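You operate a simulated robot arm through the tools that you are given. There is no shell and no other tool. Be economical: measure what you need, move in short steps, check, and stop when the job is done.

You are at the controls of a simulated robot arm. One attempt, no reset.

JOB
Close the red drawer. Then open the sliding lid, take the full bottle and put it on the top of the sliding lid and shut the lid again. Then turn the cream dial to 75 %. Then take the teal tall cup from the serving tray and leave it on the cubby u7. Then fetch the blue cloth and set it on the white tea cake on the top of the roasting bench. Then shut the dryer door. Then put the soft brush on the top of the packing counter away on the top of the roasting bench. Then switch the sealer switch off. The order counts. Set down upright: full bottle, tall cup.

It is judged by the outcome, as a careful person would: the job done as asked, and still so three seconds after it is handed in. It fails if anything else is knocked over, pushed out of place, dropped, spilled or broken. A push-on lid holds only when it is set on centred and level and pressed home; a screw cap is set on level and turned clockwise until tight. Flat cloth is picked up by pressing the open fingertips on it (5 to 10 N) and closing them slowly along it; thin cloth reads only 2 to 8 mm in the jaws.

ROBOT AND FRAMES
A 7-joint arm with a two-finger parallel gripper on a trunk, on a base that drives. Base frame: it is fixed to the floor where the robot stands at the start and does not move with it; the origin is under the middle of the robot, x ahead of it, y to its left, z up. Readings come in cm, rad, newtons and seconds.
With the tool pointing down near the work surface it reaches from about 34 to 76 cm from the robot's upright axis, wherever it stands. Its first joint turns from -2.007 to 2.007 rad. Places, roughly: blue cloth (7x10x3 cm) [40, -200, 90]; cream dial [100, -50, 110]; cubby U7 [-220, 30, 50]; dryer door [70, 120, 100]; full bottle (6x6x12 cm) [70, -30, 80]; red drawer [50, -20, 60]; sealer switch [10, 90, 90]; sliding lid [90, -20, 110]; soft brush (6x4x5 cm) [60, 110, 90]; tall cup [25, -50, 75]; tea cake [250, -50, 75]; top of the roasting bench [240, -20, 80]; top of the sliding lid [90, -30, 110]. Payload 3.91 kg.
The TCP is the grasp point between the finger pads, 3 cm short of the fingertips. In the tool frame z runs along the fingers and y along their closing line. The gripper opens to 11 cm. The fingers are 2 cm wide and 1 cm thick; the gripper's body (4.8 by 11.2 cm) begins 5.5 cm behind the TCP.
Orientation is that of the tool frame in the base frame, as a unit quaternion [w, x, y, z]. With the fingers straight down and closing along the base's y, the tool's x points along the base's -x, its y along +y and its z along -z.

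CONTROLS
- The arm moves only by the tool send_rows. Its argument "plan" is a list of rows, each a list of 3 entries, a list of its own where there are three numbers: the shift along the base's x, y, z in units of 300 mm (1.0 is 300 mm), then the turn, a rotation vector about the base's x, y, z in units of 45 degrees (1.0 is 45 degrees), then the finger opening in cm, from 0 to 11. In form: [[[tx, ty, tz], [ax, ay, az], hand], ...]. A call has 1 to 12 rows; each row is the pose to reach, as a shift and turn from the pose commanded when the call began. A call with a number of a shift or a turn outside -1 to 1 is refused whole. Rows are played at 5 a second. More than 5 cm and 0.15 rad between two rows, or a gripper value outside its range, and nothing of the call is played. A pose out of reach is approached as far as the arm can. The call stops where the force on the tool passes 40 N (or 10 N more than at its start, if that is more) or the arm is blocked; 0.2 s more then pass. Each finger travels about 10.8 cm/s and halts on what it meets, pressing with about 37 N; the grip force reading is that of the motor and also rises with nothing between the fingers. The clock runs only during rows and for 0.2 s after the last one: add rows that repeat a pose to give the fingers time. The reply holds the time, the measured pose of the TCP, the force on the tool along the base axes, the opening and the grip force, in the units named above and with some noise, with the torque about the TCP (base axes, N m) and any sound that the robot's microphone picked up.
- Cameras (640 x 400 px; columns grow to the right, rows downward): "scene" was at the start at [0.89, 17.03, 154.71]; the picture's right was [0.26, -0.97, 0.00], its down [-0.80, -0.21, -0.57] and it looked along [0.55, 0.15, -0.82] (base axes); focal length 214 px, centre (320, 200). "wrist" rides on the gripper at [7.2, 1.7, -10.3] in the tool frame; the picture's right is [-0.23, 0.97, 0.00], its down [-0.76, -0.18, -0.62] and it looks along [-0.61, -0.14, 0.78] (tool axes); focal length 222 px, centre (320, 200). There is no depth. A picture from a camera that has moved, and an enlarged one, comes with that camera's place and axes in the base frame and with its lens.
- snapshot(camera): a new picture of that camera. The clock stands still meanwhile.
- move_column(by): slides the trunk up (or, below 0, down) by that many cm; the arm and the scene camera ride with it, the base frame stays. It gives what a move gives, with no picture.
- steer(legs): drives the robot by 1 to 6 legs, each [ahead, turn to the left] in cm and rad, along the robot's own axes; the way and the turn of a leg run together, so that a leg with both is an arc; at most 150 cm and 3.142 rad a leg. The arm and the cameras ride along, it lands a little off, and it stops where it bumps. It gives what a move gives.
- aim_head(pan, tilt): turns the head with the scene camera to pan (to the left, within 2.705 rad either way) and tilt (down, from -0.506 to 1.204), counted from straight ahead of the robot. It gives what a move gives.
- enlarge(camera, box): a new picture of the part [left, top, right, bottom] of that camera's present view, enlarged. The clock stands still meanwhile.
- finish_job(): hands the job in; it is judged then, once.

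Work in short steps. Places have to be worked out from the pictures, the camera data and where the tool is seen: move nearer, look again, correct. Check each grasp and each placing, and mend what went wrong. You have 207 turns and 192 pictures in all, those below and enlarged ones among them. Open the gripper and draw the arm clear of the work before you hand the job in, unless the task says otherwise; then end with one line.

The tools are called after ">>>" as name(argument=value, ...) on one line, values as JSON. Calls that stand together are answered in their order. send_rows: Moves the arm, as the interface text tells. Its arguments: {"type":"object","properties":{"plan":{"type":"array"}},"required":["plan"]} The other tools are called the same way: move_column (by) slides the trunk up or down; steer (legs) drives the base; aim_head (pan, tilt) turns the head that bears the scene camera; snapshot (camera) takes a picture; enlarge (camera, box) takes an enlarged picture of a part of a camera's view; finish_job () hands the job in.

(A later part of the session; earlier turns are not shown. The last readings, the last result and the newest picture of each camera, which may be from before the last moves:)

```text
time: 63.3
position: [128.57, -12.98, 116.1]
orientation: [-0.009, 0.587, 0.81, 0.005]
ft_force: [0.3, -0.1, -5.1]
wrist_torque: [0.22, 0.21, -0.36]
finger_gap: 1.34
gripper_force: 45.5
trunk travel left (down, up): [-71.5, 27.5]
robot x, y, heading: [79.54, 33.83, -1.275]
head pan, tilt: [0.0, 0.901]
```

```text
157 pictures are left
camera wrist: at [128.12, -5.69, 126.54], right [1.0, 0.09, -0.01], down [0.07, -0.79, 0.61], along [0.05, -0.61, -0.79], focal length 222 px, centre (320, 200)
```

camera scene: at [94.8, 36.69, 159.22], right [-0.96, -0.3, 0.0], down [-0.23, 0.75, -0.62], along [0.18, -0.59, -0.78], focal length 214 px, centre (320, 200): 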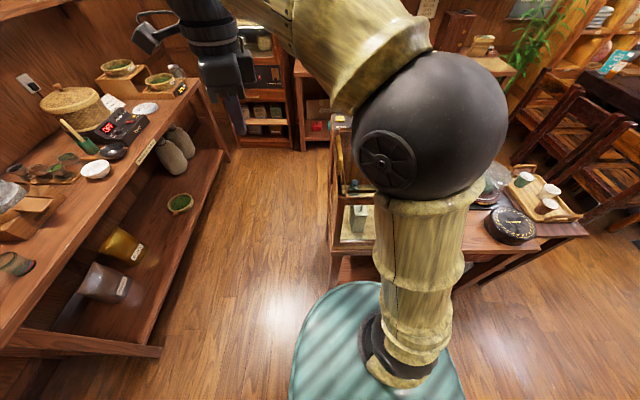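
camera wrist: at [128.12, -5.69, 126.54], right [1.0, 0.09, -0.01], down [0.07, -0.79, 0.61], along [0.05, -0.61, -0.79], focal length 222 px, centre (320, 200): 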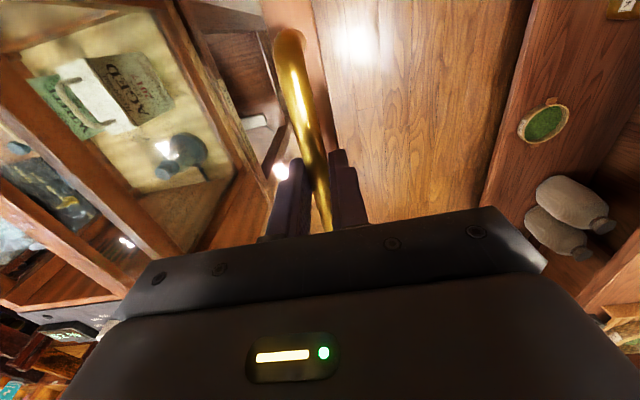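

Open about 24 cm. Before letting go I check whether the lid is held by its rails: a tiny lift while watching the force.

>>> send_rows(plan=[[[0, 0, 0.01], [0, 0, 0], 0], [[0, 0, 0.02], [0, 0, 0], 0], [[0, 0, 0.02], [0, 0, 0], 0]])

>>> send_rows(plan=[[[0, 0, -0.01], [0, 0, 0], 0], [[0, 0, -0.02], [0, 0, 0], 0], [[0, 0, -0.03], [0, 0, 0], 0], [[0, 0, -0.03], [0, 0, 0], 0]])

```text
time: 64.1
position: [128.85, -12.99, 116.09]
orientation: [-0.016, 0.586, 0.81, 0.006]
ft_force: [-3.9, 7.8, -38.4]
wrist_torque: [0.26, 0.07, -0.41]
finger_gap: 1.37
gripper_force: 45.0
trunk travel left (down, up): [-71.5, 27.5]
robot x, y, heading: [79.75, 33.92, -1.268]
head pan, tilt: [0.0, 0.901]
```

```text
time: 65.1
position: [128.67, -13.12, 116.25]
orientation: [-0.005, 0.588, 0.809, 0.005]
ft_force: [4.6, -4.4, 16.2]
wrist_torque: [1.12, 0.3, -0.19]
finger_gap: 1.37
gripper_force: 45.3
trunk travel left (down, up): [-71.5, 27.5]
robot x, y, heading: [79.98, 33.8, -1.268]
head pan, tilt: [0.0, 0.901]
```

It is held stiffly in both directions, so the lid is captive. I release and rise.

>>> send_rows(plan=[[[0, 0, 0.01], [0, 0, 0], 1], [[0, 0, 0.01], [0, 0, 0], 4], [[0, 0, 0.01], [0, 0, 0], 6], [[0, 0, 0.12], [0, 0, 0], 6], [[0, 0, 0.26], [0, 0, 0], 6], [[0, 0, 0.4], [0, 0, 0], 6], [[-0.1, 0, 0.55], [0, 0, 0], 6], [[-0.25, 0, 0.58], [0, 0, 0], 6]])

>>> snapshot(camera="wrist")

```text
refused: row 7 steps farther than a row can; nothing moved
```

```text
156 pictures are left
camera wrist: at [128.0, -5.67, 126.64], right [1.0, 0.09, 0.0], down [0.07, -0.79, 0.61], along [0.05, -0.61, -0.79], focal length 222 px, centre (320, 200)
```

wrist: 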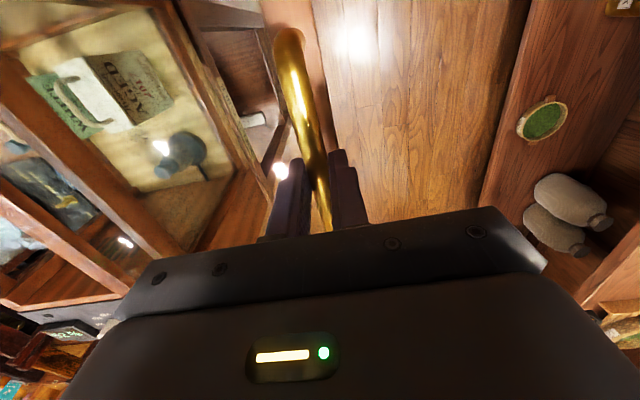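

Refused for a step length; I repeat with shorter steps and take the picture afterwards.

>>> send_rows(plan=[[[0, 0, 0.01], [0, 0, 0], 1], [[0, 0, 0.01], [0, 0, 0], 4], [[0, 0, 0.01], [0, 0, 0], 6], [[0, 0, 0.12], [0, 0, 0], 6], [[0, 0, 0.26], [0, 0, 0], 6], [[0, 0, 0.4], [0, 0, 0], 6], [[-0.1, 0, 0.5], [0, 0, 0], 6], [[-0.24, 0, 0.55], [0, 0, 0], 6], [[-0.4, 0, 0.55], [0, 0, 0], 6]])

>>> snapshot(camera="wrist")

```text
time: 67.1
position: [116.44, -13.01, 132.28]
orientation: [-0.01, 0.586, 0.81, 0.006]
ft_force: [-0.8, -0.3, -1.1]
wrist_torque: [0.04, 0.0, -0.01]
finger_gap: 5.97
gripper_force: 0.0
out of reach, approached as far as the arm can: row 6, 7
trunk travel left (down, up): [-71.5, 27.5]
robot x, y, heading: [80.02, 33.89, -1.269]
head pan, tilt: [0.0, 0.901]
```

```text
155 pictures are left
camera wrist: at [115.99, -5.71, 142.81], right [1.0, 0.09, -0.01], down [0.08, -0.79, 0.61], along [0.05, -0.61, -0.79], focal length 222 px, centre (320, 200)
```

wrist: 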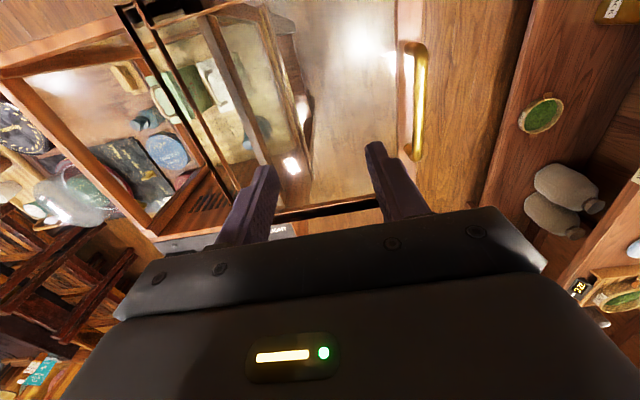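

The lid is open. Now the bottle on the table near [71,-28]: I turn the tool so its camera faces away from the case (tool x along −u) and move above it to look.

>>> send_rows(plan=[[[-0.14, 0, 0.0], [0, 0, 0.167], 8], [[-0.28, 0, 0.0], [0, 0, 0.333], 8], [[-0.42, 0, 0], [0, 0, 0.5], 8], [[-0.56, -0.02, 0], [0, 0, 0.667], 8], [[-0.7, -0.05, 0], [0, 0, 0.833], 8], [[-0.84, -0.08, 0], [0, 0, 1.0], 8]])

>>> send_rows(plan=[[[-0.14, -0.05, 0.0], [0, 0, 0.167], 8], [[-0.28, -0.1, 0.0], [0, 0, 0.333], 8], [[-0.42, -0.15, 0], [0, 0, 0.5], 8], [[-0.56, -0.2, 0], [0, 0, 0.667], 8], [[-0.68, -0.25, 0], [0, 0, 0.833], 8], [[-0.76, -0.3, 0], [0, 0, 1.0], 8]])

>>> snapshot(camera="wrist")

```text
time: 68.5
position: [91.14, -15.47, 132.18]
orientation: [-0.011, 0.231, 0.973, 0.001]
ft_force: [0.1, -0.1, -0.8]
wrist_torque: [-0.01, 0.01, -0.05]
finger_gap: 8.02
gripper_force: 0.1
trunk travel left (down, up): [-71.5, 27.5]
robot x, y, heading: [79.67, 33.71, -1.266]
head pan, tilt: [0.0, 0.901]
```

```text
time: 69.9
position: [68.43, -24.38, 132.13]
orientation: [-0.011, -0.158, 0.987, -0.003]
ft_force: [0.4, -0.7, -0.1]
wrist_torque: [0.01, 0.01, -0.01]
finger_gap: 7.99
gripper_force: 0.1
trunk travel left (down, up): [-71.5, 27.5]
robot x, y, heading: [80.01, 33.62, -1.268]
head pan, tilt: [0.0, 0.901]
```

```text
154 pictures are left
camera wrist: at [61.3, -24.91, 142.67], right [-0.09, 1.0, -0.01], down [0.79, 0.08, 0.61], along [0.61, 0.05, -0.79], focal length 222 px, centre (320, 200)
```

wrist: 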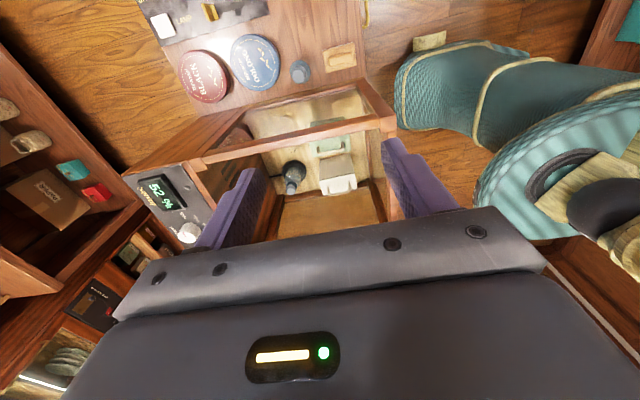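

I enlarge to compare the two bottles.

>>> enlarge(camera="wrist", box=[140, 30, 400, 230])

```text
2.00 times, centred on (270, 130) of wrist
camera zoom: at [61.3, -24.91, 142.67], right [-0.09, 1.0, -0.01], down [0.79, 0.08, 0.61], along [0.61, 0.05, -0.79], focal length 444 px, centre (420, 340)
```

zoom: 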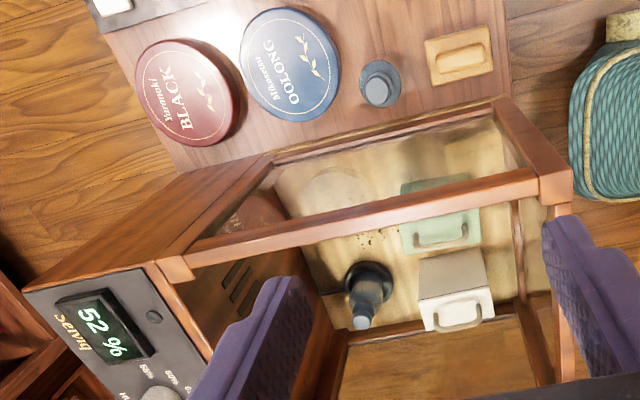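

The outside bottle matches the given place, at about [70.3,-29.6], 5.6 cm from the case wall. The arm would cross the case corner from here, so I shift the robot to about [55,26] first.

>>> steer(legs=[[0, -1.56], [26, 0], [0, 1.7]])

>>> snapshot(camera="wrist")

```text
time: 83.5
position: [52.67, -33.63, 132.28]
orientation: [-0.01, -0.233, 0.973, -0.004]
ft_force: [0.0, -0.4, -0.2]
wrist_torque: [0.01, 0.01, 0.0]
finger_gap: 8.0
gripper_force: 0.0
trunk travel left (down, up): [-71.5, 27.5]
robot x, y, heading: [55.45, 25.68, -1.12]
head pan, tilt: [0.0, 0.901]
```

```text
152 pictures are left
camera wrist: at [45.72, -35.21, 142.72], right [-0.24, 0.97, -0.01], down [0.77, 0.19, 0.61], along [0.59, 0.14, -0.79], focal length 222 px, centre (320, 200)
```

wrist: 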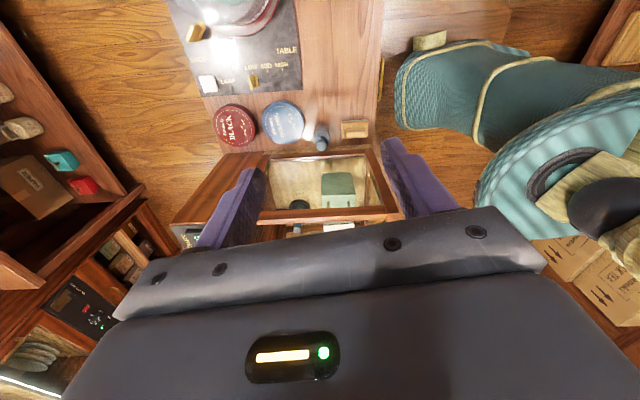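

I move toward the bottle, aligning the tool with the table and tilting it 15° so its top leans away from the case.

>>> send_rows(plan=[[[0.11, 0.02, -0.05], [0.02, -0.06, -0.04], 7.4], [[0.22, 0.04, -0.12], [0.04, -0.12, -0.08], 7.4], [[0.33, 0.06, -0.22], [0.06, -0.18, -0.12], 7.4], [[0.42, 0.08, -0.34], [0.08, -0.25, -0.16], 7.4], [[0.46, 0.1, -0.48], [0.103, -0.317, -0.2], 7.4], [[0.46, 0.1, -0.62], [0.103, -0.317, -0.2], 7.4]])

>>> snapshot(camera="wrist")

>>> snapshot(camera="scene")

```text
time: 84.9
position: [66.59, -30.59, 113.4]
orientation: [0.12, -0.153, 0.981, 0.006]
ft_force: [0.3, 0.3, -0.6]
wrist_torque: [0.03, 0.02, 0.0]
finger_gap: 7.41
gripper_force: 0.0
trunk travel left (down, up): [-71.5, 27.5]
robot x, y, heading: [54.91, 25.49, -1.117]
head pan, tilt: [0.0, 0.901]
```

```text
151 pictures are left
camera wrist: at [57.04, -31.68, 121.79], right [-0.08, 1.0, 0.03], down [0.61, 0.03, 0.79], along [0.79, 0.09, -0.61], focal length 222 px, centre (320, 200)
```

wrist: 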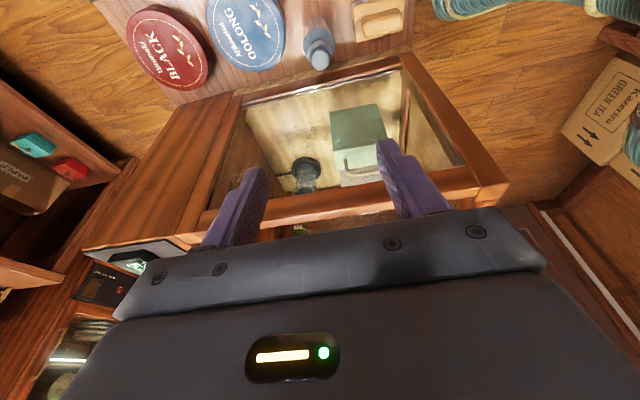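

```text
150 pictures are left
camera scene: at [69.33, 30.58, 159.22], right [-0.9, -0.44, 0.0], down [-0.34, 0.71, -0.62], along [0.27, -0.56, -0.78], focal length 214 px, centre (320, 200)
```

scene: 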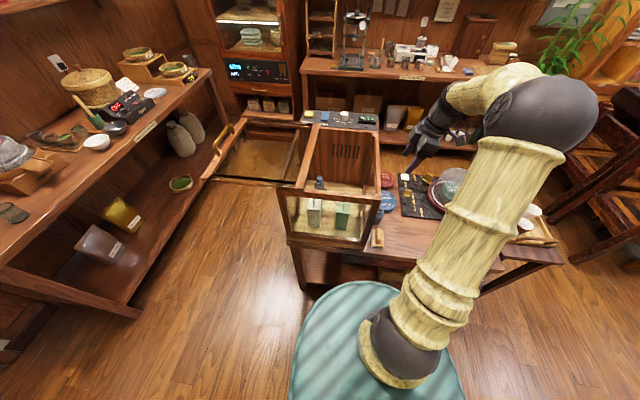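

The elbow stays clear of the case. I descend to just above the bottle and check.

>>> send_rows(plan=[[[0, 0.005, -0.12], [0, 0, 0], 7.4], [[0.01, 0.01, -0.24], [0, 0, 0], 7.4], [[0.02, 0.01, -0.36], [0, 0, 0], 7.4], [[0.03, 0.01, -0.46], [0, 0, 0], 7.4], [[0.04, 0.015, -0.54], [0, 0, 0], 7.4]])

>>> snapshot(camera="wrist")

```text
time: 86.1
position: [67.65, -30.19, 97.28]
orientation: [0.12, -0.153, 0.981, 0.007]
ft_force: [0.7, 0.9, 0.6]
wrist_torque: [0.0, 0.0, 0.04]
finger_gap: 7.4
gripper_force: 0.1
trunk travel left (down, up): [-71.5, 27.5]
robot x, y, heading: [55.08, 25.97, -1.121]
head pan, tilt: [0.0, 0.901]
```

```text
149 pictures are left
camera wrist: at [58.15, -31.26, 105.67], right [-0.08, 1.0, 0.03], down [0.61, 0.03, 0.79], along [0.79, 0.09, -0.61], focal length 222 px, centre (320, 200)
```

wrist: 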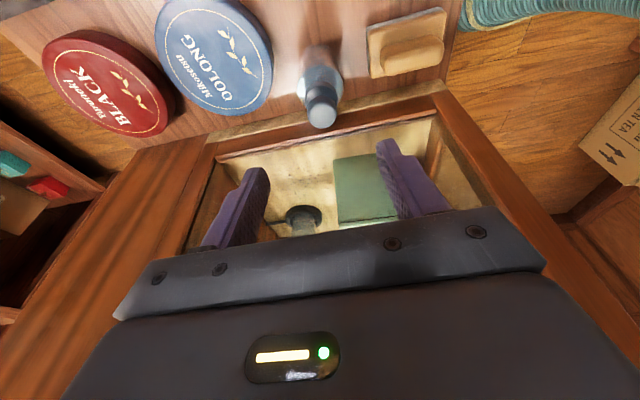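

Bottle is centred between the fingers. I descend to grasp height.

>>> send_rows(plan=[[[0.02, 0.007, -0.1], [0, 0, 0], 7.4], [[0.04, 0.014, -0.2], [0, 0, 0], 7.4], [[0.06, 0.02, -0.3], [0, 0, 0], 7.4], [[0.075, 0.023, -0.38], [0, 0, 0], 7.4], [[0.078, 0.023, -0.42], [0, 0, 0], 7.4]])

>>> snapshot(camera="wrist")

```text
time: 87.3
position: [70.07, -29.43, 84.76]
orientation: [0.12, -0.154, 0.981, 0.007]
ft_force: [0.2, -0.4, -1.0]
wrist_torque: [0.01, 0.0, 0.0]
finger_gap: 7.38
gripper_force: 0.1
trunk travel left (down, up): [-71.5, 27.5]
robot x, y, heading: [55.26, 25.47, -1.12]
head pan, tilt: [0.0, 0.901]
```

```text
148 pictures are left
camera wrist: at [60.53, -30.49, 93.09], right [-0.09, 1.0, 0.03], down [0.61, 0.03, 0.79], along [0.79, 0.09, -0.61], focal length 222 px, centre (320, 200)
```

wrist: 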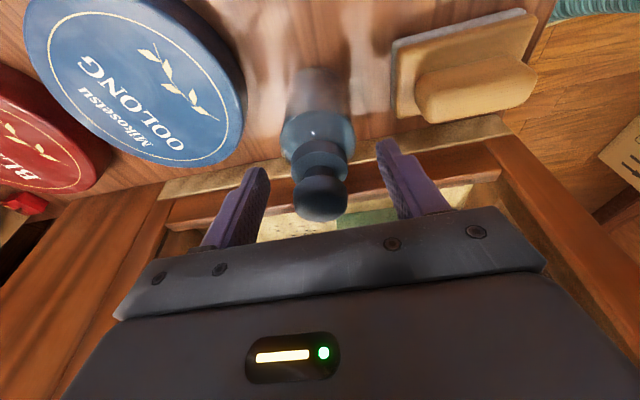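

The bottle axis is about 1.3 cm nearer the camera (x≈68.7) and its top about z 86.5. I correct back and down, then close gently.

>>> send_rows(plan=[[[-0.04, -0.012, -0.02], [0, 0, 0], 7.4], [[-0.04, -0.012, -0.065], [0, 0, 0], 7.4], [[-0.04, -0.012, -0.065], [0, 0, 0], 7]])

>>> snapshot(camera="wrist")

```text
time: 88.1
position: [68.95, -29.91, 82.78]
orientation: [0.12, -0.153, 0.981, 0.007]
ft_force: [0.3, -0.2, 0.2]
wrist_torque: [0.01, -0.01, 0.03]
finger_gap: 7.01
gripper_force: 0.0
trunk travel left (down, up): [-71.5, 27.5]
robot x, y, heading: [54.91, 25.43, -1.119]
head pan, tilt: [0.0, 0.901]
```

```text
147 pictures are left
camera wrist: at [59.28, -30.86, 91.17], right [-0.08, 1.0, 0.03], down [0.61, 0.03, 0.79], along [0.79, 0.09, -0.61], focal length 222 px, centre (320, 200)
```

wrist: 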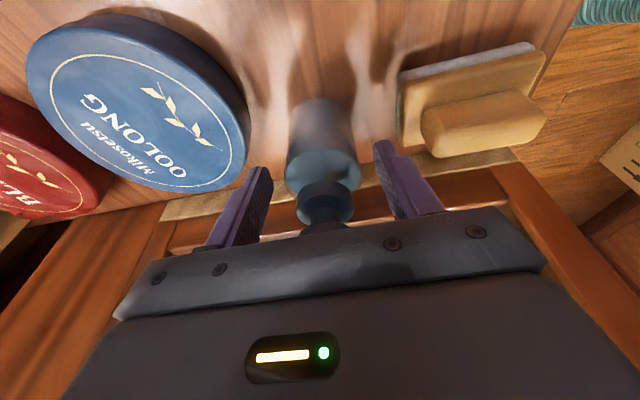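

The fingers flank the body with no contact. I close.

>>> send_rows(plan=[[[0, 0, 0], [0, 0, 0], 6], [[0, 0, 0], [0, 0, 0], 5], [[0, 0, 0], [0, 0, 0], 4], [[0, 0, 0], [0, 0, 0], 4], [[0, 0, 0], [0, 0, 0], 3]])

>>> snapshot(camera="wrist")

```text
time: 89.3
position: [68.94, -29.79, 82.91]
orientation: [0.119, -0.153, 0.981, 0.007]
ft_force: [-2.0, 1.2, 1.5]
wrist_torque: [0.22, 0.04, 0.04]
finger_gap: 5.12
gripper_force: 36.9
trunk travel left (down, up): [-71.5, 27.5]
robot x, y, heading: [54.89, 25.49, -1.115]
head pan, tilt: [0.0, 0.901]
```

```text
146 pictures are left
camera wrist: at [59.28, -30.84, 91.19], right [-0.08, 1.0, 0.03], down [0.61, 0.03, 0.79], along [0.79, 0.09, -0.61], focal length 222 px, centre (320, 200)
```

wrist: 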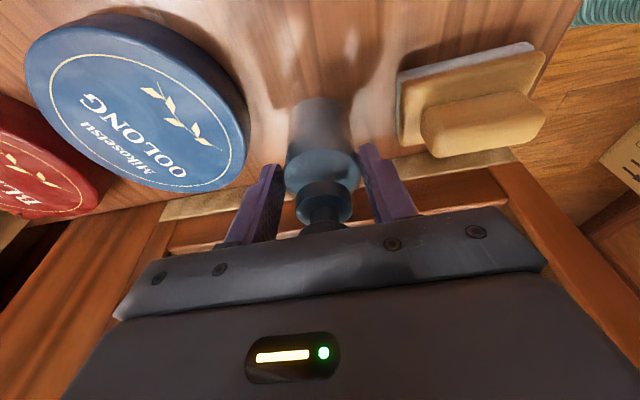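

Held at 5.1 cm. I lift 2 cm to test the grip.

>>> send_rows(plan=[[[0, 0, 0.02], [0, 0, 0], 3], [[0, 0, 0.04], [0, 0, 0], 3], [[0, 0, 0.07], [0, 0, 0], 3], [[0, 0, 0.07], [0, 0, 0], 3]])

>>> snapshot(camera="wrist")

```text
time: 90.3
position: [68.77, -29.8, 84.93]
orientation: [0.121, -0.154, 0.981, 0.006]
ft_force: [0.2, -1.4, -2.5]
wrist_torque: [-0.03, 0.0, 0.02]
finger_gap: 5.11
gripper_force: 36.5
trunk travel left (down, up): [-71.5, 27.5]
robot x, y, heading: [54.79, 25.32, -1.119]
head pan, tilt: [0.0, 0.901]
```

```text
145 pictures are left
camera wrist: at [59.23, -30.87, 93.27], right [-0.08, 1.0, 0.03], down [0.61, 0.03, 0.79], along [0.79, 0.09, -0.61], focal length 222 px, centre (320, 200)
```

wrist: 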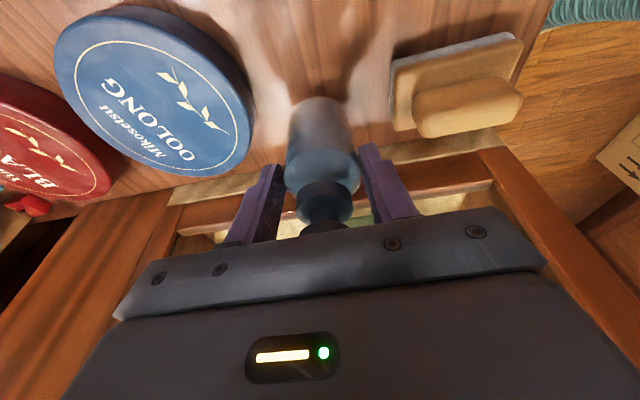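

The bottle lifts cleanly (about 0.25 kg). I raise it straight up above the case height.

>>> send_rows(plan=[[[-0.02, -0.01, 0.12], [0, 0, 0], 3], [[-0.05, -0.02, 0.25], [0, 0, 0], 3], [[-0.07, -0.02, 0.38], [0, 0, 0], 3], [[-0.07, -0.02, 0.52], [0, 0, 0], 3], [[-0.07, -0.02, 0.66], [0, 0, 0], 3], [[-0.07, -0.02, 0.8], [0, 0, 0], 3], [[-0.07, -0.02, 0.95], [0, 0, 0], 3]])

>>> move_column(by=20)

>>> snapshot(camera="scene")

>>> snapshot(camera="wrist")

```text
time: 91.9
position: [66.9, -30.39, 113.48]
orientation: [0.12, -0.154, 0.981, 0.007]
ft_force: [-0.9, 0.0, -1.1]
wrist_torque: [-0.03, 0.02, 0.01]
finger_gap: 5.1
gripper_force: 36.8
trunk travel left (down, up): [-71.5, 27.5]
robot x, y, heading: [55.22, 25.23, -1.116]
head pan, tilt: [0.0, 0.901]
```

```text
time: 94.0
position: [66.81, -30.52, 133.33]
orientation: [0.119, -0.153, 0.981, 0.006]
ft_force: [-0.7, 0.3, -2.0]
wrist_torque: [0.01, 0.03, -0.02]
finger_gap: 5.1
gripper_force: 37.0
trunk travel left (down, up): [-91.5, 7.5]
robot x, y, heading: [55.03, 25.0, -1.119]
head pan, tilt: [0.0, 0.901]
```

```text
144 pictures are left
camera scene: at [69.35, 30.62, 179.21], right [-0.9, -0.44, 0.0], down [-0.34, 0.7, -0.62], along [0.27, -0.56, -0.78], focal length 214 px, centre (320, 200)
```

scene: 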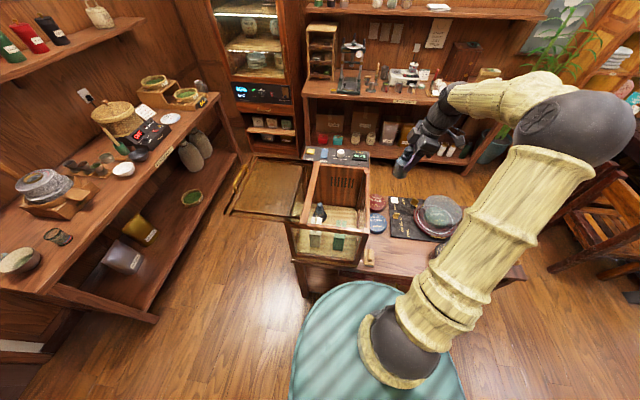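

```text
143 pictures are left
camera wrist: at [57.31, -31.54, 141.73], right [-0.08, 1.0, 0.03], down [0.61, 0.03, 0.79], along [0.79, 0.09, -0.61], focal length 222 px, centre (320, 200)
```

wrist: 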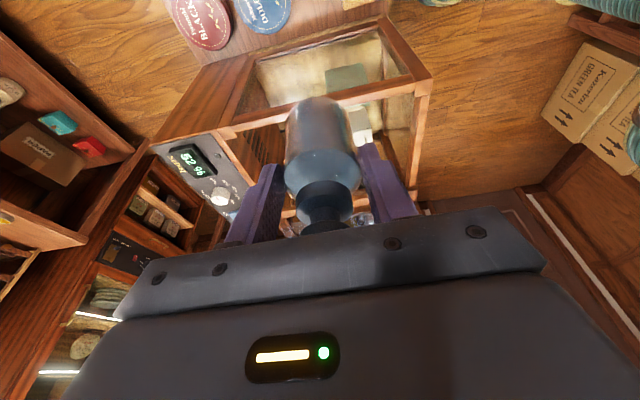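

I enlarge the lid in the scene view to fix the placing point.

>>> enlarge(camera="scene", box=[215, 135, 375, 265])

```text
3.08 times, centred on (295, 200) of scene
camera zoom: at [69.35, 30.62, 179.21], right [-0.9, -0.44, 0.0], down [-0.34, 0.7, -0.62], along [0.27, -0.56, -0.78], focal length 660 px, centre (397, 200)
```

zoom: 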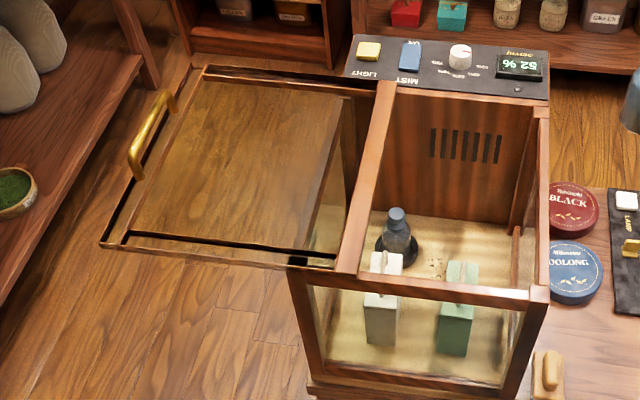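

The lid plate is centred near [114,-18] at z≈110. I carry the bottle over at constant height toward [112.5,-18].

>>> send_rows(plan=[[[0.14, 0.04, 0], [0, 0, 0], 3], [[0.28, 0.08, 0], [0, 0, 0], 3], [[0.42, 0.12, 0], [0, 0, 0], 3], [[0.56, 0.16, 0], [0, 0, 0], 3], [[0.7, 0.2, 0], [0, 0, 0], 3], [[0.84, 0.24, 0], [0, 0, 0], 3], [[0.98, 0.28, 0], [0, 0, 0], 3]])

>>> send_rows(plan=[[[0.13, 0.03, 0], [0, 0, 0], 3], [[0.27, 0.06, 0], [0, 0, 0], 3], [[0.4, 0.1, 0], [0, 0, 0], 3], [[0.54, 0.137, 0], [0, 0, 0], 3]])

>>> snapshot(camera="scene")

>>> snapshot(camera="wrist")

```text
time: 95.7
position: [96.54, -22.15, 133.23]
orientation: [0.119, -0.153, 0.981, 0.007]
ft_force: [0.7, -0.8, -1.1]
wrist_torque: [-0.03, 0.02, -0.03]
finger_gap: 5.05
gripper_force: 37.3
trunk travel left (down, up): [-91.5, 7.5]
robot x, y, heading: [54.89, 25.68, -1.118]
head pan, tilt: [0.0, 0.901]
```

```text
time: 96.7
position: [112.81, -18.1, 133.29]
orientation: [0.119, -0.154, 0.981, 0.008]
ft_force: [-0.8, -0.3, -1.4]
wrist_torque: [-0.01, 0.05, 0.02]
finger_gap: 5.09
gripper_force: 37.8
trunk travel left (down, up): [-91.5, 7.5]
robot x, y, heading: [55.06, 25.31, -1.117]
head pan, tilt: [0.0, 0.901]
```

```text
141 pictures are left
camera scene: at [69.67, 30.66, 179.18], right [-0.9, -0.44, 0.0], down [-0.34, 0.7, -0.62], along [0.27, -0.56, -0.78], focal length 214 px, centre (320, 200)
```

scene: 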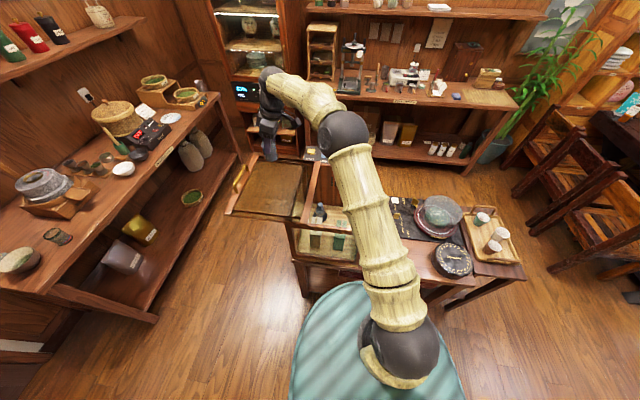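

```text
140 pictures are left
camera wrist: at [103.21, -19.11, 141.74], right [-0.08, 1.0, 0.03], down [0.61, 0.03, 0.79], along [0.78, 0.09, -0.61], focal length 222 px, centre (320, 200)
```

wrist: 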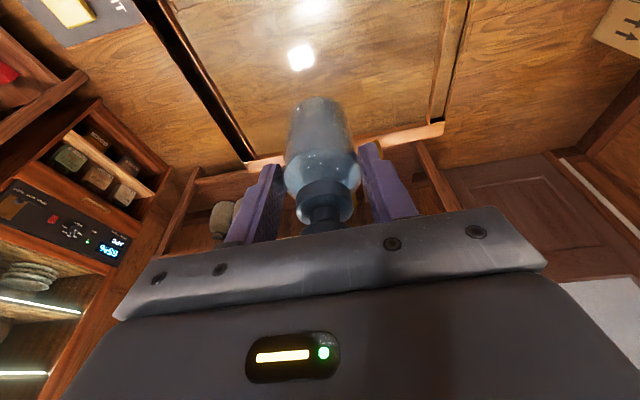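

The bottle is over the lid's glass. I descend to just above it and look.

>>> send_rows(plan=[[[0, 0, -0.12], [0, 0, 0], 3], [[0, 0, -0.24], [0, 0, 0], 3], [[0, 0, -0.36], [0, 0, 0], 3], [[0, 0, -0.43], [0, 0, 0], 3]])

>>> enlarge(camera="scene", box=[215, 95, 375, 225])

>>> snapshot(camera="wrist")

```text
time: 97.7
position: [112.39, -18.12, 120.45]
orientation: [0.12, -0.153, 0.981, 0.005]
ft_force: [-0.5, -0.7, -1.7]
wrist_torque: [0.0, 0.02, 0.04]
finger_gap: 5.1
gripper_force: 37.3
trunk travel left (down, up): [-91.5, 7.5]
robot x, y, heading: [55.18, 25.38, -1.12]
head pan, tilt: [0.0, 0.901]
```

```text
3.08 times, centred on (295, 160) of scene
camera zoom: at [69.36, 30.63, 179.22], right [-0.9, -0.44, 0.0], down [-0.34, 0.7, -0.62], along [0.27, -0.56, -0.78], focal length 660 px, centre (397, 323)
```

zoom: 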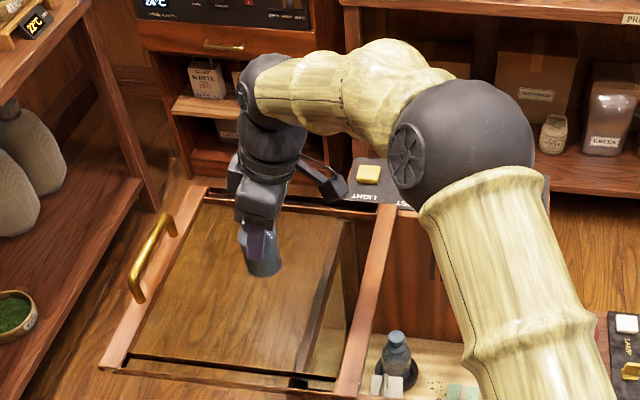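

```text
138 pictures are left
camera wrist: at [102.86, -19.13, 128.83], right [-0.08, 1.0, 0.03], down [0.61, 0.03, 0.79], along [0.79, 0.09, -0.61], focal length 222 px, centre (320, 200)
```

wrist: 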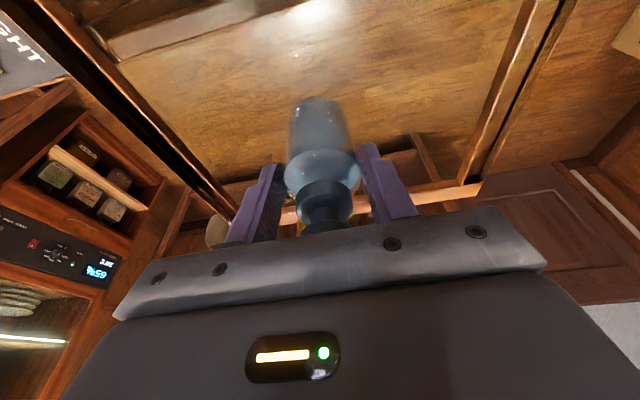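

Placement point is well inside the glass. I lower in small steps, watching the vertical force.

>>> send_rows(plan=[[[0, 0, -0.02], [0, 0, 0], 3], [[0, 0, -0.04], [0, 0, 0], 3], [[0, 0, -0.06], [0, 0, 0], 3], [[0, 0, -0.07], [0, 0, 0], 3]])

>>> send_rows(plan=[[[0, 0, -0.01], [0, 0, 0], 3], [[0, 0, -0.02], [0, 0, 0], 3], [[0, 0, -0.03], [0, 0, 0], 3]])

```text
time: 98.7
position: [112.46, -18.11, 118.62]
orientation: [0.121, -0.153, 0.981, 0.007]
ft_force: [0.1, -0.8, 6.3]
wrist_torque: [0.08, -0.03, -0.01]
finger_gap: 5.08
gripper_force: 37.6
trunk travel left (down, up): [-91.5, 7.5]
robot x, y, heading: [54.84, 25.39, -1.116]
head pan, tilt: [0.0, 0.901]
```

```text
time: 99.5
position: [112.66, -18.04, 118.33]
orientation: [0.125, -0.154, 0.98, 0.003]
ft_force: [-2.1, 1.4, 14.3]
wrist_torque: [0.54, 0.16, 0.01]
finger_gap: 5.11
gripper_force: 37.0
trunk travel left (down, up): [-91.5, 7.5]
robot x, y, heading: [55.08, 25.38, -1.117]
head pan, tilt: [0.0, 0.901]
stopped in row 3: the force on the tool passed its limit at 42 N (the readings are from after the stop); the commanded pose is now the measured one
```

Bottle is on the glass. I ease the pressure and open the fingers.

>>> send_rows(plan=[[[0, 0, 0.007], [0, 0, 0], 3], [[0, 0, 0.007], [0, 0, 0], 5.2], [[0, 0, 0.007], [0, 0, 0], 6], [[0, 0, 0.007], [0, 0, 0], 7], [[0, 0, 0.007], [0, 0, 0], 7]])

>>> snapshot(camera="wrist")

```text
time: 100.7
position: [112.76, -18.06, 118.32]
orientation: [0.124, -0.152, 0.981, 0.003]
ft_force: [0.5, 0.1, 0.6]
wrist_torque: [0.0, 0.04, -0.01]
finger_gap: 6.99
gripper_force: 0.1
trunk travel left (down, up): [-91.5, 7.5]
robot x, y, heading: [54.88, 25.57, -1.118]
head pan, tilt: [0.0, 0.901]
```

```text
137 pictures are left
camera wrist: at [103.06, -19.1, 126.47], right [-0.08, 1.0, 0.02], down [0.61, 0.03, 0.8], along [0.79, 0.08, -0.61], focal length 222 px, centre (320, 200)
```

wrist: 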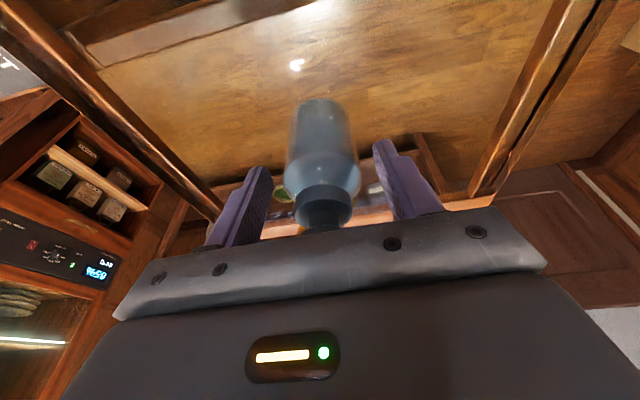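

The bottle stands free. I rise straight up clear of it.

>>> send_rows(plan=[[[0, 0, 0.05], [0, 0, 0], 7], [[0, 0, 0.15], [0, 0, 0], 7], [[0, 0, 0.28], [0, 0, 0], 7], [[0, 0, 0.42], [0, 0, 0], 7], [[-0.03, 0, 0.55], [0, 0, 0], 7]])

>>> snapshot(camera="wrist")

>>> enlarge(camera="scene", box=[215, 95, 375, 225])

```text
time: 101.9
position: [111.65, -17.98, 134.71]
orientation: [0.123, -0.152, 0.981, 0.002]
ft_force: [0.4, -0.1, -0.2]
wrist_torque: [0.01, -0.02, 0.01]
finger_gap: 7.02
gripper_force: 0.1
trunk travel left (down, up): [-91.5, 7.5]
robot x, y, heading: [54.98, 25.37, -1.118]
head pan, tilt: [0.0, 0.901]
```

```text
136 pictures are left
camera wrist: at [101.97, -19.07, 143.05], right [-0.08, 1.0, 0.02], down [0.6, 0.03, 0.8], along [0.79, 0.08, -0.61], focal length 222 px, centre (320, 200)
```

wrist: 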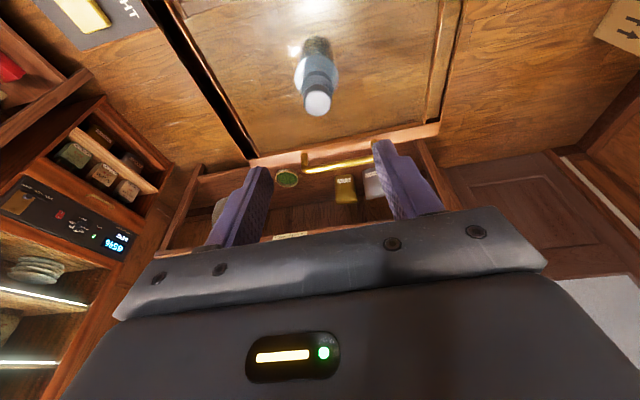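

```text
3.08 times, centred on (295, 160) of scene
camera zoom: at [69.23, 30.71, 179.22], right [-0.9, -0.44, 0.0], down [-0.34, 0.7, -0.62], along [0.27, -0.56, -0.78], focal length 660 px, centre (397, 323)
```

zoom: 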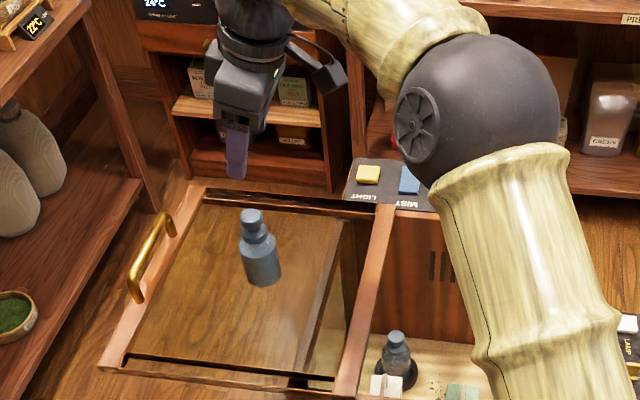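

The bottle stands upright on the lid. To reach the handle from outside I need to move the robot back to about [84,35]; I retract the arm a little, raise the trunk and drive.

>>> send_rows(plan=[[[-0.12, 0.05, 0.03], [-0.02, 0.06, 0], 4], [[-0.24, 0.1, 0.06], [-0.04, 0.12, 0], 2], [[-0.36, 0.15, 0.06], [-0.06, 0.18, 0], 0], [[-0.48, 0.2, 0.06], [-0.08, 0.25, 0], 0], [[-0.58, 0.25, 0.06], [-0.103, 0.317, 0], 0]])

>>> steer(legs=[[0, -1.7], [-30, 0], [0, 1.55]])

>>> snapshot(camera="scene")

>>> snapshot(camera="wrist")

```text
time: 103.1
position: [94.23, -10.51, 136.52]
orientation: [-0.004, -0.156, 0.988, -0.017]
ft_force: [-0.9, -0.1, 0.1]
wrist_torque: [-0.04, -0.02, 0.0]
finger_gap: 0.0
gripper_force: 36.9
trunk travel left (down, up): [-91.5, 7.5]
robot x, y, heading: [54.92, 25.74, -1.121]
head pan, tilt: [0.0, 0.901]
```

```text
time: 116.8
position: [117.2, -6.12, 136.5]
orientation: [-0.007, -0.083, 0.996, -0.017]
ft_force: [-0.1, 1.0, 0.4]
wrist_torque: [0.0, 0.0, 0.02]
finger_gap: 0.01
gripper_force: 36.8
trunk travel left (down, up): [-91.5, 7.5]
robot x, y, heading: [83.49, 35.16, -1.265]
head pan, tilt: [0.0, 0.901]
```

```text
134 pictures are left
camera scene: at [98.47, 38.32, 179.21], right [-0.95, -0.3, 0.0], down [-0.24, 0.75, -0.62], along [0.19, -0.59, -0.78], focal length 214 px, centre (320, 200)
```

scene: 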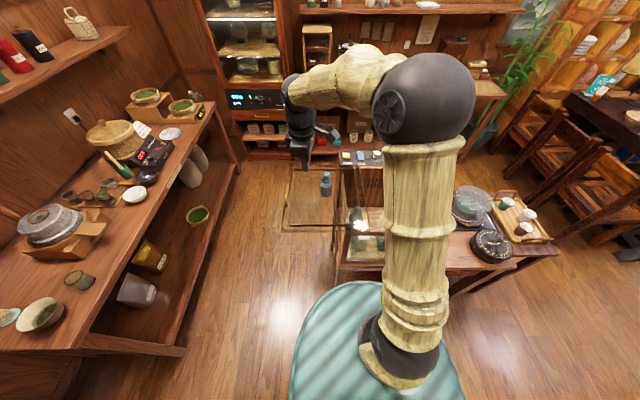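

```text
133 pictures are left
camera wrist: at [109.89, -5.35, 146.95], right [0.06, 1.0, -0.04], down [0.79, -0.03, 0.62], along [0.61, -0.07, -0.79], focal length 222 px, centre (320, 200)
```

wrist: 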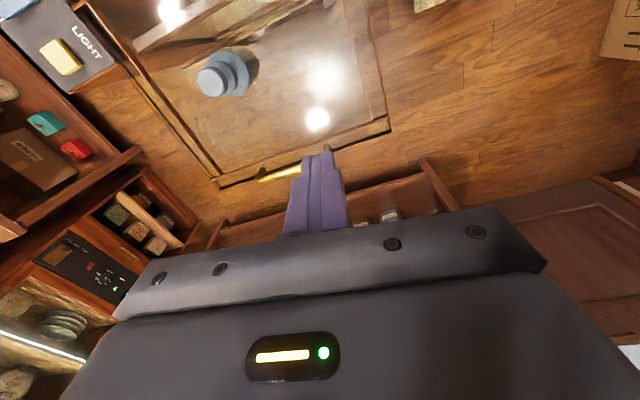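

Bottle still upright. I take the closed fingers beyond the handle and lower them on its outer side.

>>> send_rows(plan=[[[0.14, -0.05, 0], [0, 0, 0], 0], [[0.28, -0.1, 0], [0, 0, 0], 0], [[0.42, -0.15, 0], [0, 0, 0], 0], [[0.55, -0.18, 0], [0, 0, 0], 0], [[0.55, -0.18, -0.14], [0, 0, 0], 0], [[0.55, -0.18, -0.28], [0, 0, 0], 0], [[0.55, -0.18, -0.42], [0, 0, 0], 0], [[0.55, -0.18, -0.56], [0, 0, 0], 0], [[0.55, -0.18, -0.67], [0, 0, 0], 0]])

>>> snapshot(camera="wrist")

>>> enlarge(camera="scene", box=[230, 110, 410, 260])

```text
time: 118.8
position: [133.65, -11.62, 116.34]
orientation: [-0.006, -0.083, 0.996, -0.017]
ft_force: [-1.1, -0.2, 0.2]
wrist_torque: [0.01, -0.02, 0.02]
finger_gap: 0.0
gripper_force: 36.8
trunk travel left (down, up): [-91.5, 7.5]
robot x, y, heading: [83.66, 35.11, -1.266]
head pan, tilt: [0.0, 0.901]
```

```text
132 pictures are left
camera wrist: at [126.34, -10.78, 126.79], right [0.06, 1.0, -0.04], down [0.79, -0.03, 0.62], along [0.61, -0.07, -0.79], focal length 222 px, centre (320, 200)
```

wrist: 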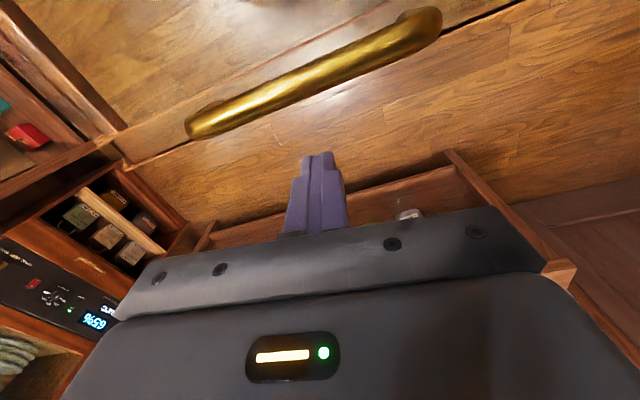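

```text
2.67 times, centred on (320, 185) of scene
camera zoom: at [98.51, 38.26, 179.21], right [-0.95, -0.3, 0.0], down [-0.24, 0.75, -0.62], along [0.19, -0.59, -0.78], focal length 572 px, centre (320, 240)
```

zoom: 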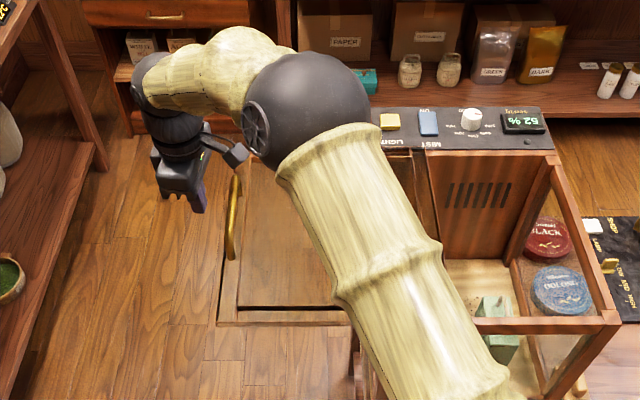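

I lower 1 cm and push the handle gently toward closing, 1.2 cm per row.

>>> send_rows(plan=[[[0, 0, -0.035], [0, 0, 0], 0], [[-0.04, -0.013, -0.035], [0, 0, 0], 0], [[-0.08, -0.026, -0.035], [0, 0, 0], 0], [[-0.11, -0.036, -0.035], [0, 0, 0], 0], [[-0.14, -0.046, -0.035], [0, 0, 0], 0], [[-0.17, -0.056, -0.035], [0, 0, 0], 0], [[-0.21, -0.068, -0.035], [0, 0, 0], 0], [[-0.25, -0.081, -0.035], [0, 0, 0], 0]])

>>> snapshot(camera="wrist")

```text
time: 120.6
position: [126.03, -13.98, 115.42]
orientation: [-0.006, -0.083, 0.996, -0.017]
ft_force: [0.2, 0.0, -0.3]
wrist_torque: [0.03, -0.02, 0.01]
finger_gap: 0.0
gripper_force: 36.6
trunk travel left (down, up): [-91.5, 7.5]
robot x, y, heading: [83.53, 35.46, -1.268]
head pan, tilt: [0.0, 0.901]
```

```text
130 pictures are left
camera wrist: at [118.86, -13.17, 125.82], right [0.06, 1.0, -0.04], down [0.79, -0.03, 0.62], along [0.61, -0.07, -0.79], focal length 222 px, centre (320, 200)
```

wrist: 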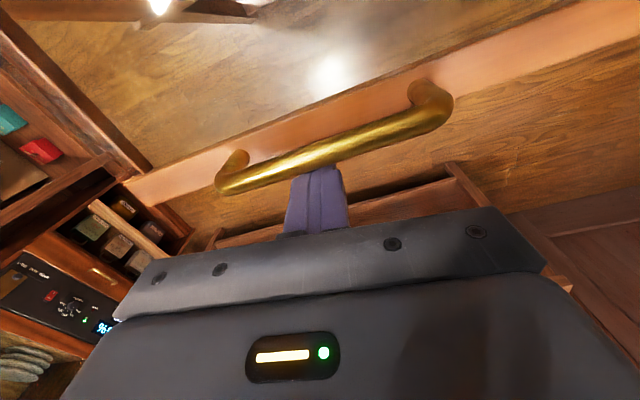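

The lid is moving with the fingers. I continue.

>>> send_rows(plan=[[[-0.04, -0.013, 0], [0, 0, 0], 0], [[-0.08, -0.026, 0], [0, 0, 0], 0], [[-0.12, -0.039, 0], [0, 0, 0], 0], [[-0.16, -0.052, 0], [0, 0, 0], 0], [[-0.2, -0.065, 0], [0, 0, 0], 0], [[-0.24, -0.078, 0], [0, 0, 0], 0], [[-0.28, -0.091, 0], [0, 0, 0], 0], [[-0.32, -0.104, 0], [0, 0, 0], 0], [[-0.36, -0.117, 0], [0, 0, 0], 0], [[-0.4, -0.13, 0], [0, 0, 0], 0]])

>>> send_rows(plan=[[[-0.03, -0.01, 0], [0, 0, 0], 0], [[-0.06, -0.02, 0], [0, 0, 0], 0], [[-0.09, -0.029, 0], [0, 0, 0], 0], [[-0.12, -0.039, 0], [0, 0, 0], 0], [[-0.15, -0.049, 0], [0, 0, 0], 0], [[-0.17, -0.055, 0], [0, 0, 0], 0], [[-0.19, -0.062, 0], [0, 0, 0], 0], [[-0.2, -0.065, 0], [0, 0, 0], 0]])

>>> snapshot(camera="wrist")

>>> snapshot(camera="scene")

```text
time: 122.8
position: [114.01, -17.93, 115.36]
orientation: [-0.007, -0.082, 0.996, -0.018]
ft_force: [-0.5, -0.4, 0.0]
wrist_torque: [0.03, 0.01, 0.02]
finger_gap: 0.01
gripper_force: 37.3
trunk travel left (down, up): [-91.5, 7.5]
robot x, y, heading: [83.48, 35.23, -1.265]
head pan, tilt: [0.0, 0.901]
```

```text
time: 124.6
position: [108.12, -19.88, 115.36]
orientation: [-0.006, -0.083, 0.996, -0.017]
ft_force: [-0.1, -0.2, -0.4]
wrist_torque: [0.01, 0.0, 0.01]
finger_gap: 0.0
gripper_force: 36.8
trunk travel left (down, up): [-91.5, 7.5]
robot x, y, heading: [83.63, 35.16, -1.268]
head pan, tilt: [0.0, 0.901]
```

```text
129 pictures are left
camera wrist: at [100.84, -19.04, 125.77], right [0.06, 1.0, -0.04], down [0.79, -0.03, 0.62], along [0.61, -0.07, -0.79], focal length 222 px, centre (320, 200)
```

wrist: 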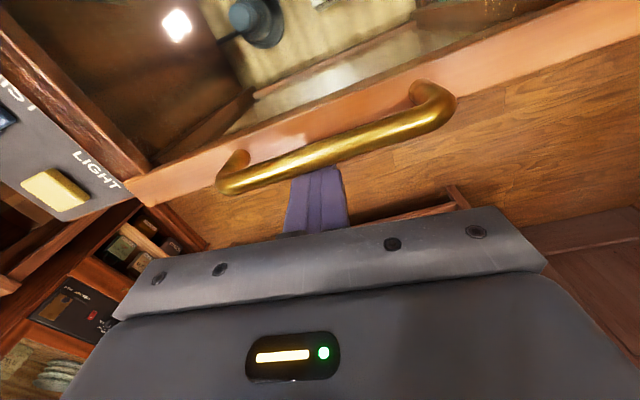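

```text
128 pictures are left
camera scene: at [98.46, 38.3, 179.21], right [-0.95, -0.3, 0.0], down [-0.24, 0.75, -0.62], along [0.19, -0.59, -0.78], focal length 214 px, centre (320, 200)
```

scene: 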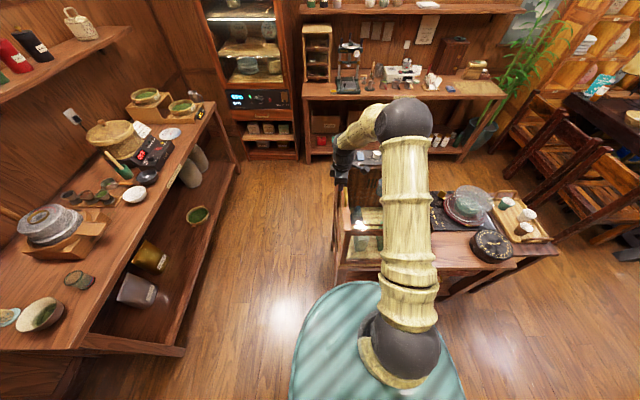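

Nearly closed. I push the last centimetre slowly until it meets the stop.

>>> send_rows(plan=[[[-0.01, -0.003, 0], [0, 0, 0], 0], [[-0.018, -0.006, 0], [0, 0, 0], 0], [[-0.026, -0.009, 0], [0, 0, 0], 0], [[-0.034, -0.011, 0], [0, 0, 0], 0], [[-0.042, -0.014, 0], [0, 0, 0], 0], [[-0.05, -0.016, 0], [0, 0, 0], 0]])

>>> snapshot(camera="wrist")

```text
time: 126.0
position: [107.44, -20.08, 115.38]
orientation: [-0.005, -0.085, 0.996, -0.017]
ft_force: [31.1, 11.1, -3.8]
wrist_torque: [0.23, -0.18, 0.09]
finger_gap: 0.01
gripper_force: 36.6
trunk travel left (down, up): [-91.5, 7.5]
robot x, y, heading: [83.7, 35.4, -1.268]
head pan, tilt: [0.0, 0.901]
```

```text
127 pictures are left
camera wrist: at [100.21, -19.26, 125.76], right [0.06, 1.0, -0.03], down [0.79, -0.02, 0.62], along [0.62, -0.06, -0.79], focal length 222 px, centre (320, 200)
```

wrist: 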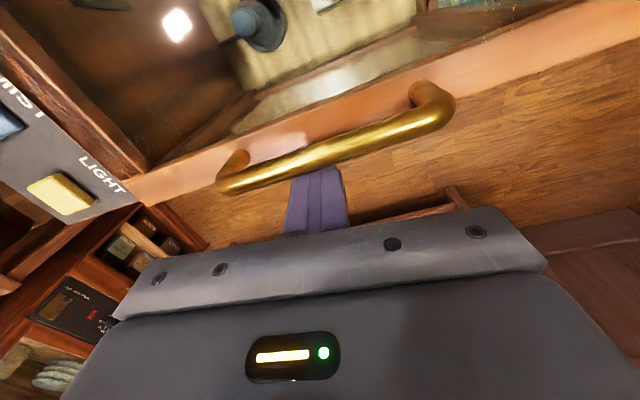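

Closed against the stop. I back off, rise, and check the bottle.

>>> send_rows(plan=[[[0.05, 0.016, 0], [0, 0, 0], 0], [[0.1, 0.03, 0.02], [0, 0, 0], 0], [[0.12, 0.04, 0.15], [0, 0, 0], 0], [[0.12, 0.04, 0.3], [0, 0, 0], 0], [[0.12, 0.04, 0.45], [0, 0, 0], 0], [[0.2, 0.1, 0.58], [0, 0, 0], 0], [[0.2, 0.22, 0.62], [0, 0, 0], 0]])

>>> snapshot(camera="wrist")

>>> snapshot(camera="scene")

```text
time: 127.6
position: [112.46, -13.61, 134.2]
orientation: [-0.006, -0.083, 0.996, -0.017]
ft_force: [-0.4, 0.8, -0.3]
wrist_torque: [-0.04, 0.01, 0.0]
finger_gap: 0.02
gripper_force: 36.9
trunk travel left (down, up): [-91.5, 7.5]
robot x, y, heading: [83.52, 35.69, -1.267]
head pan, tilt: [0.0, 0.901]
```

```text
126 pictures are left
camera wrist: at [105.13, -12.69, 144.54], right [0.06, 1.0, -0.04], down [0.79, -0.03, 0.62], along [0.61, -0.07, -0.79], focal length 222 px, centre (320, 200)
```

wrist: 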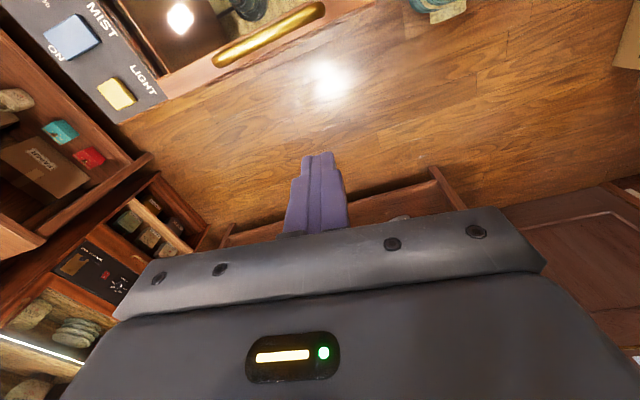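

```text
125 pictures are left
camera scene: at [98.29, 38.56, 179.23], right [-0.95, -0.3, 0.0], down [-0.24, 0.75, -0.62], along [0.19, -0.59, -0.78], focal length 214 px, centre (320, 200)
```

scene: 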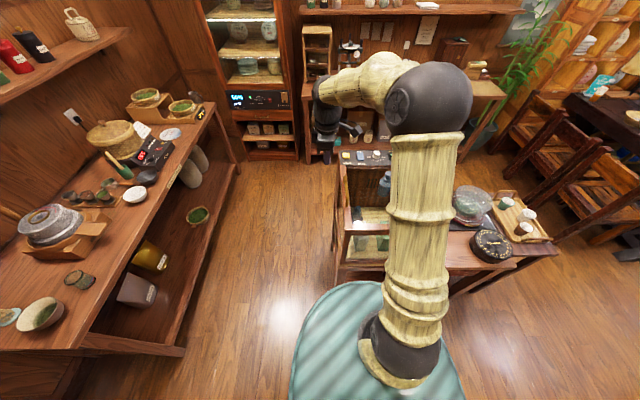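

I enlarge to confirm the bottle.

>>> enlarge(camera="scene", box=[320, 130, 420, 270])

```text
2.86 times, centred on (370, 200) of scene
camera zoom: at [98.29, 38.56, 179.23], right [-0.95, -0.3, 0.0], down [-0.24, 0.75, -0.62], along [0.19, -0.59, -0.78], focal length 613 px, centre (177, 200)
```

zoom: 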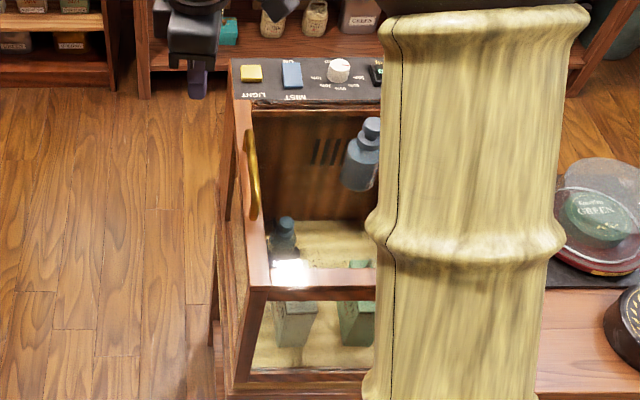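

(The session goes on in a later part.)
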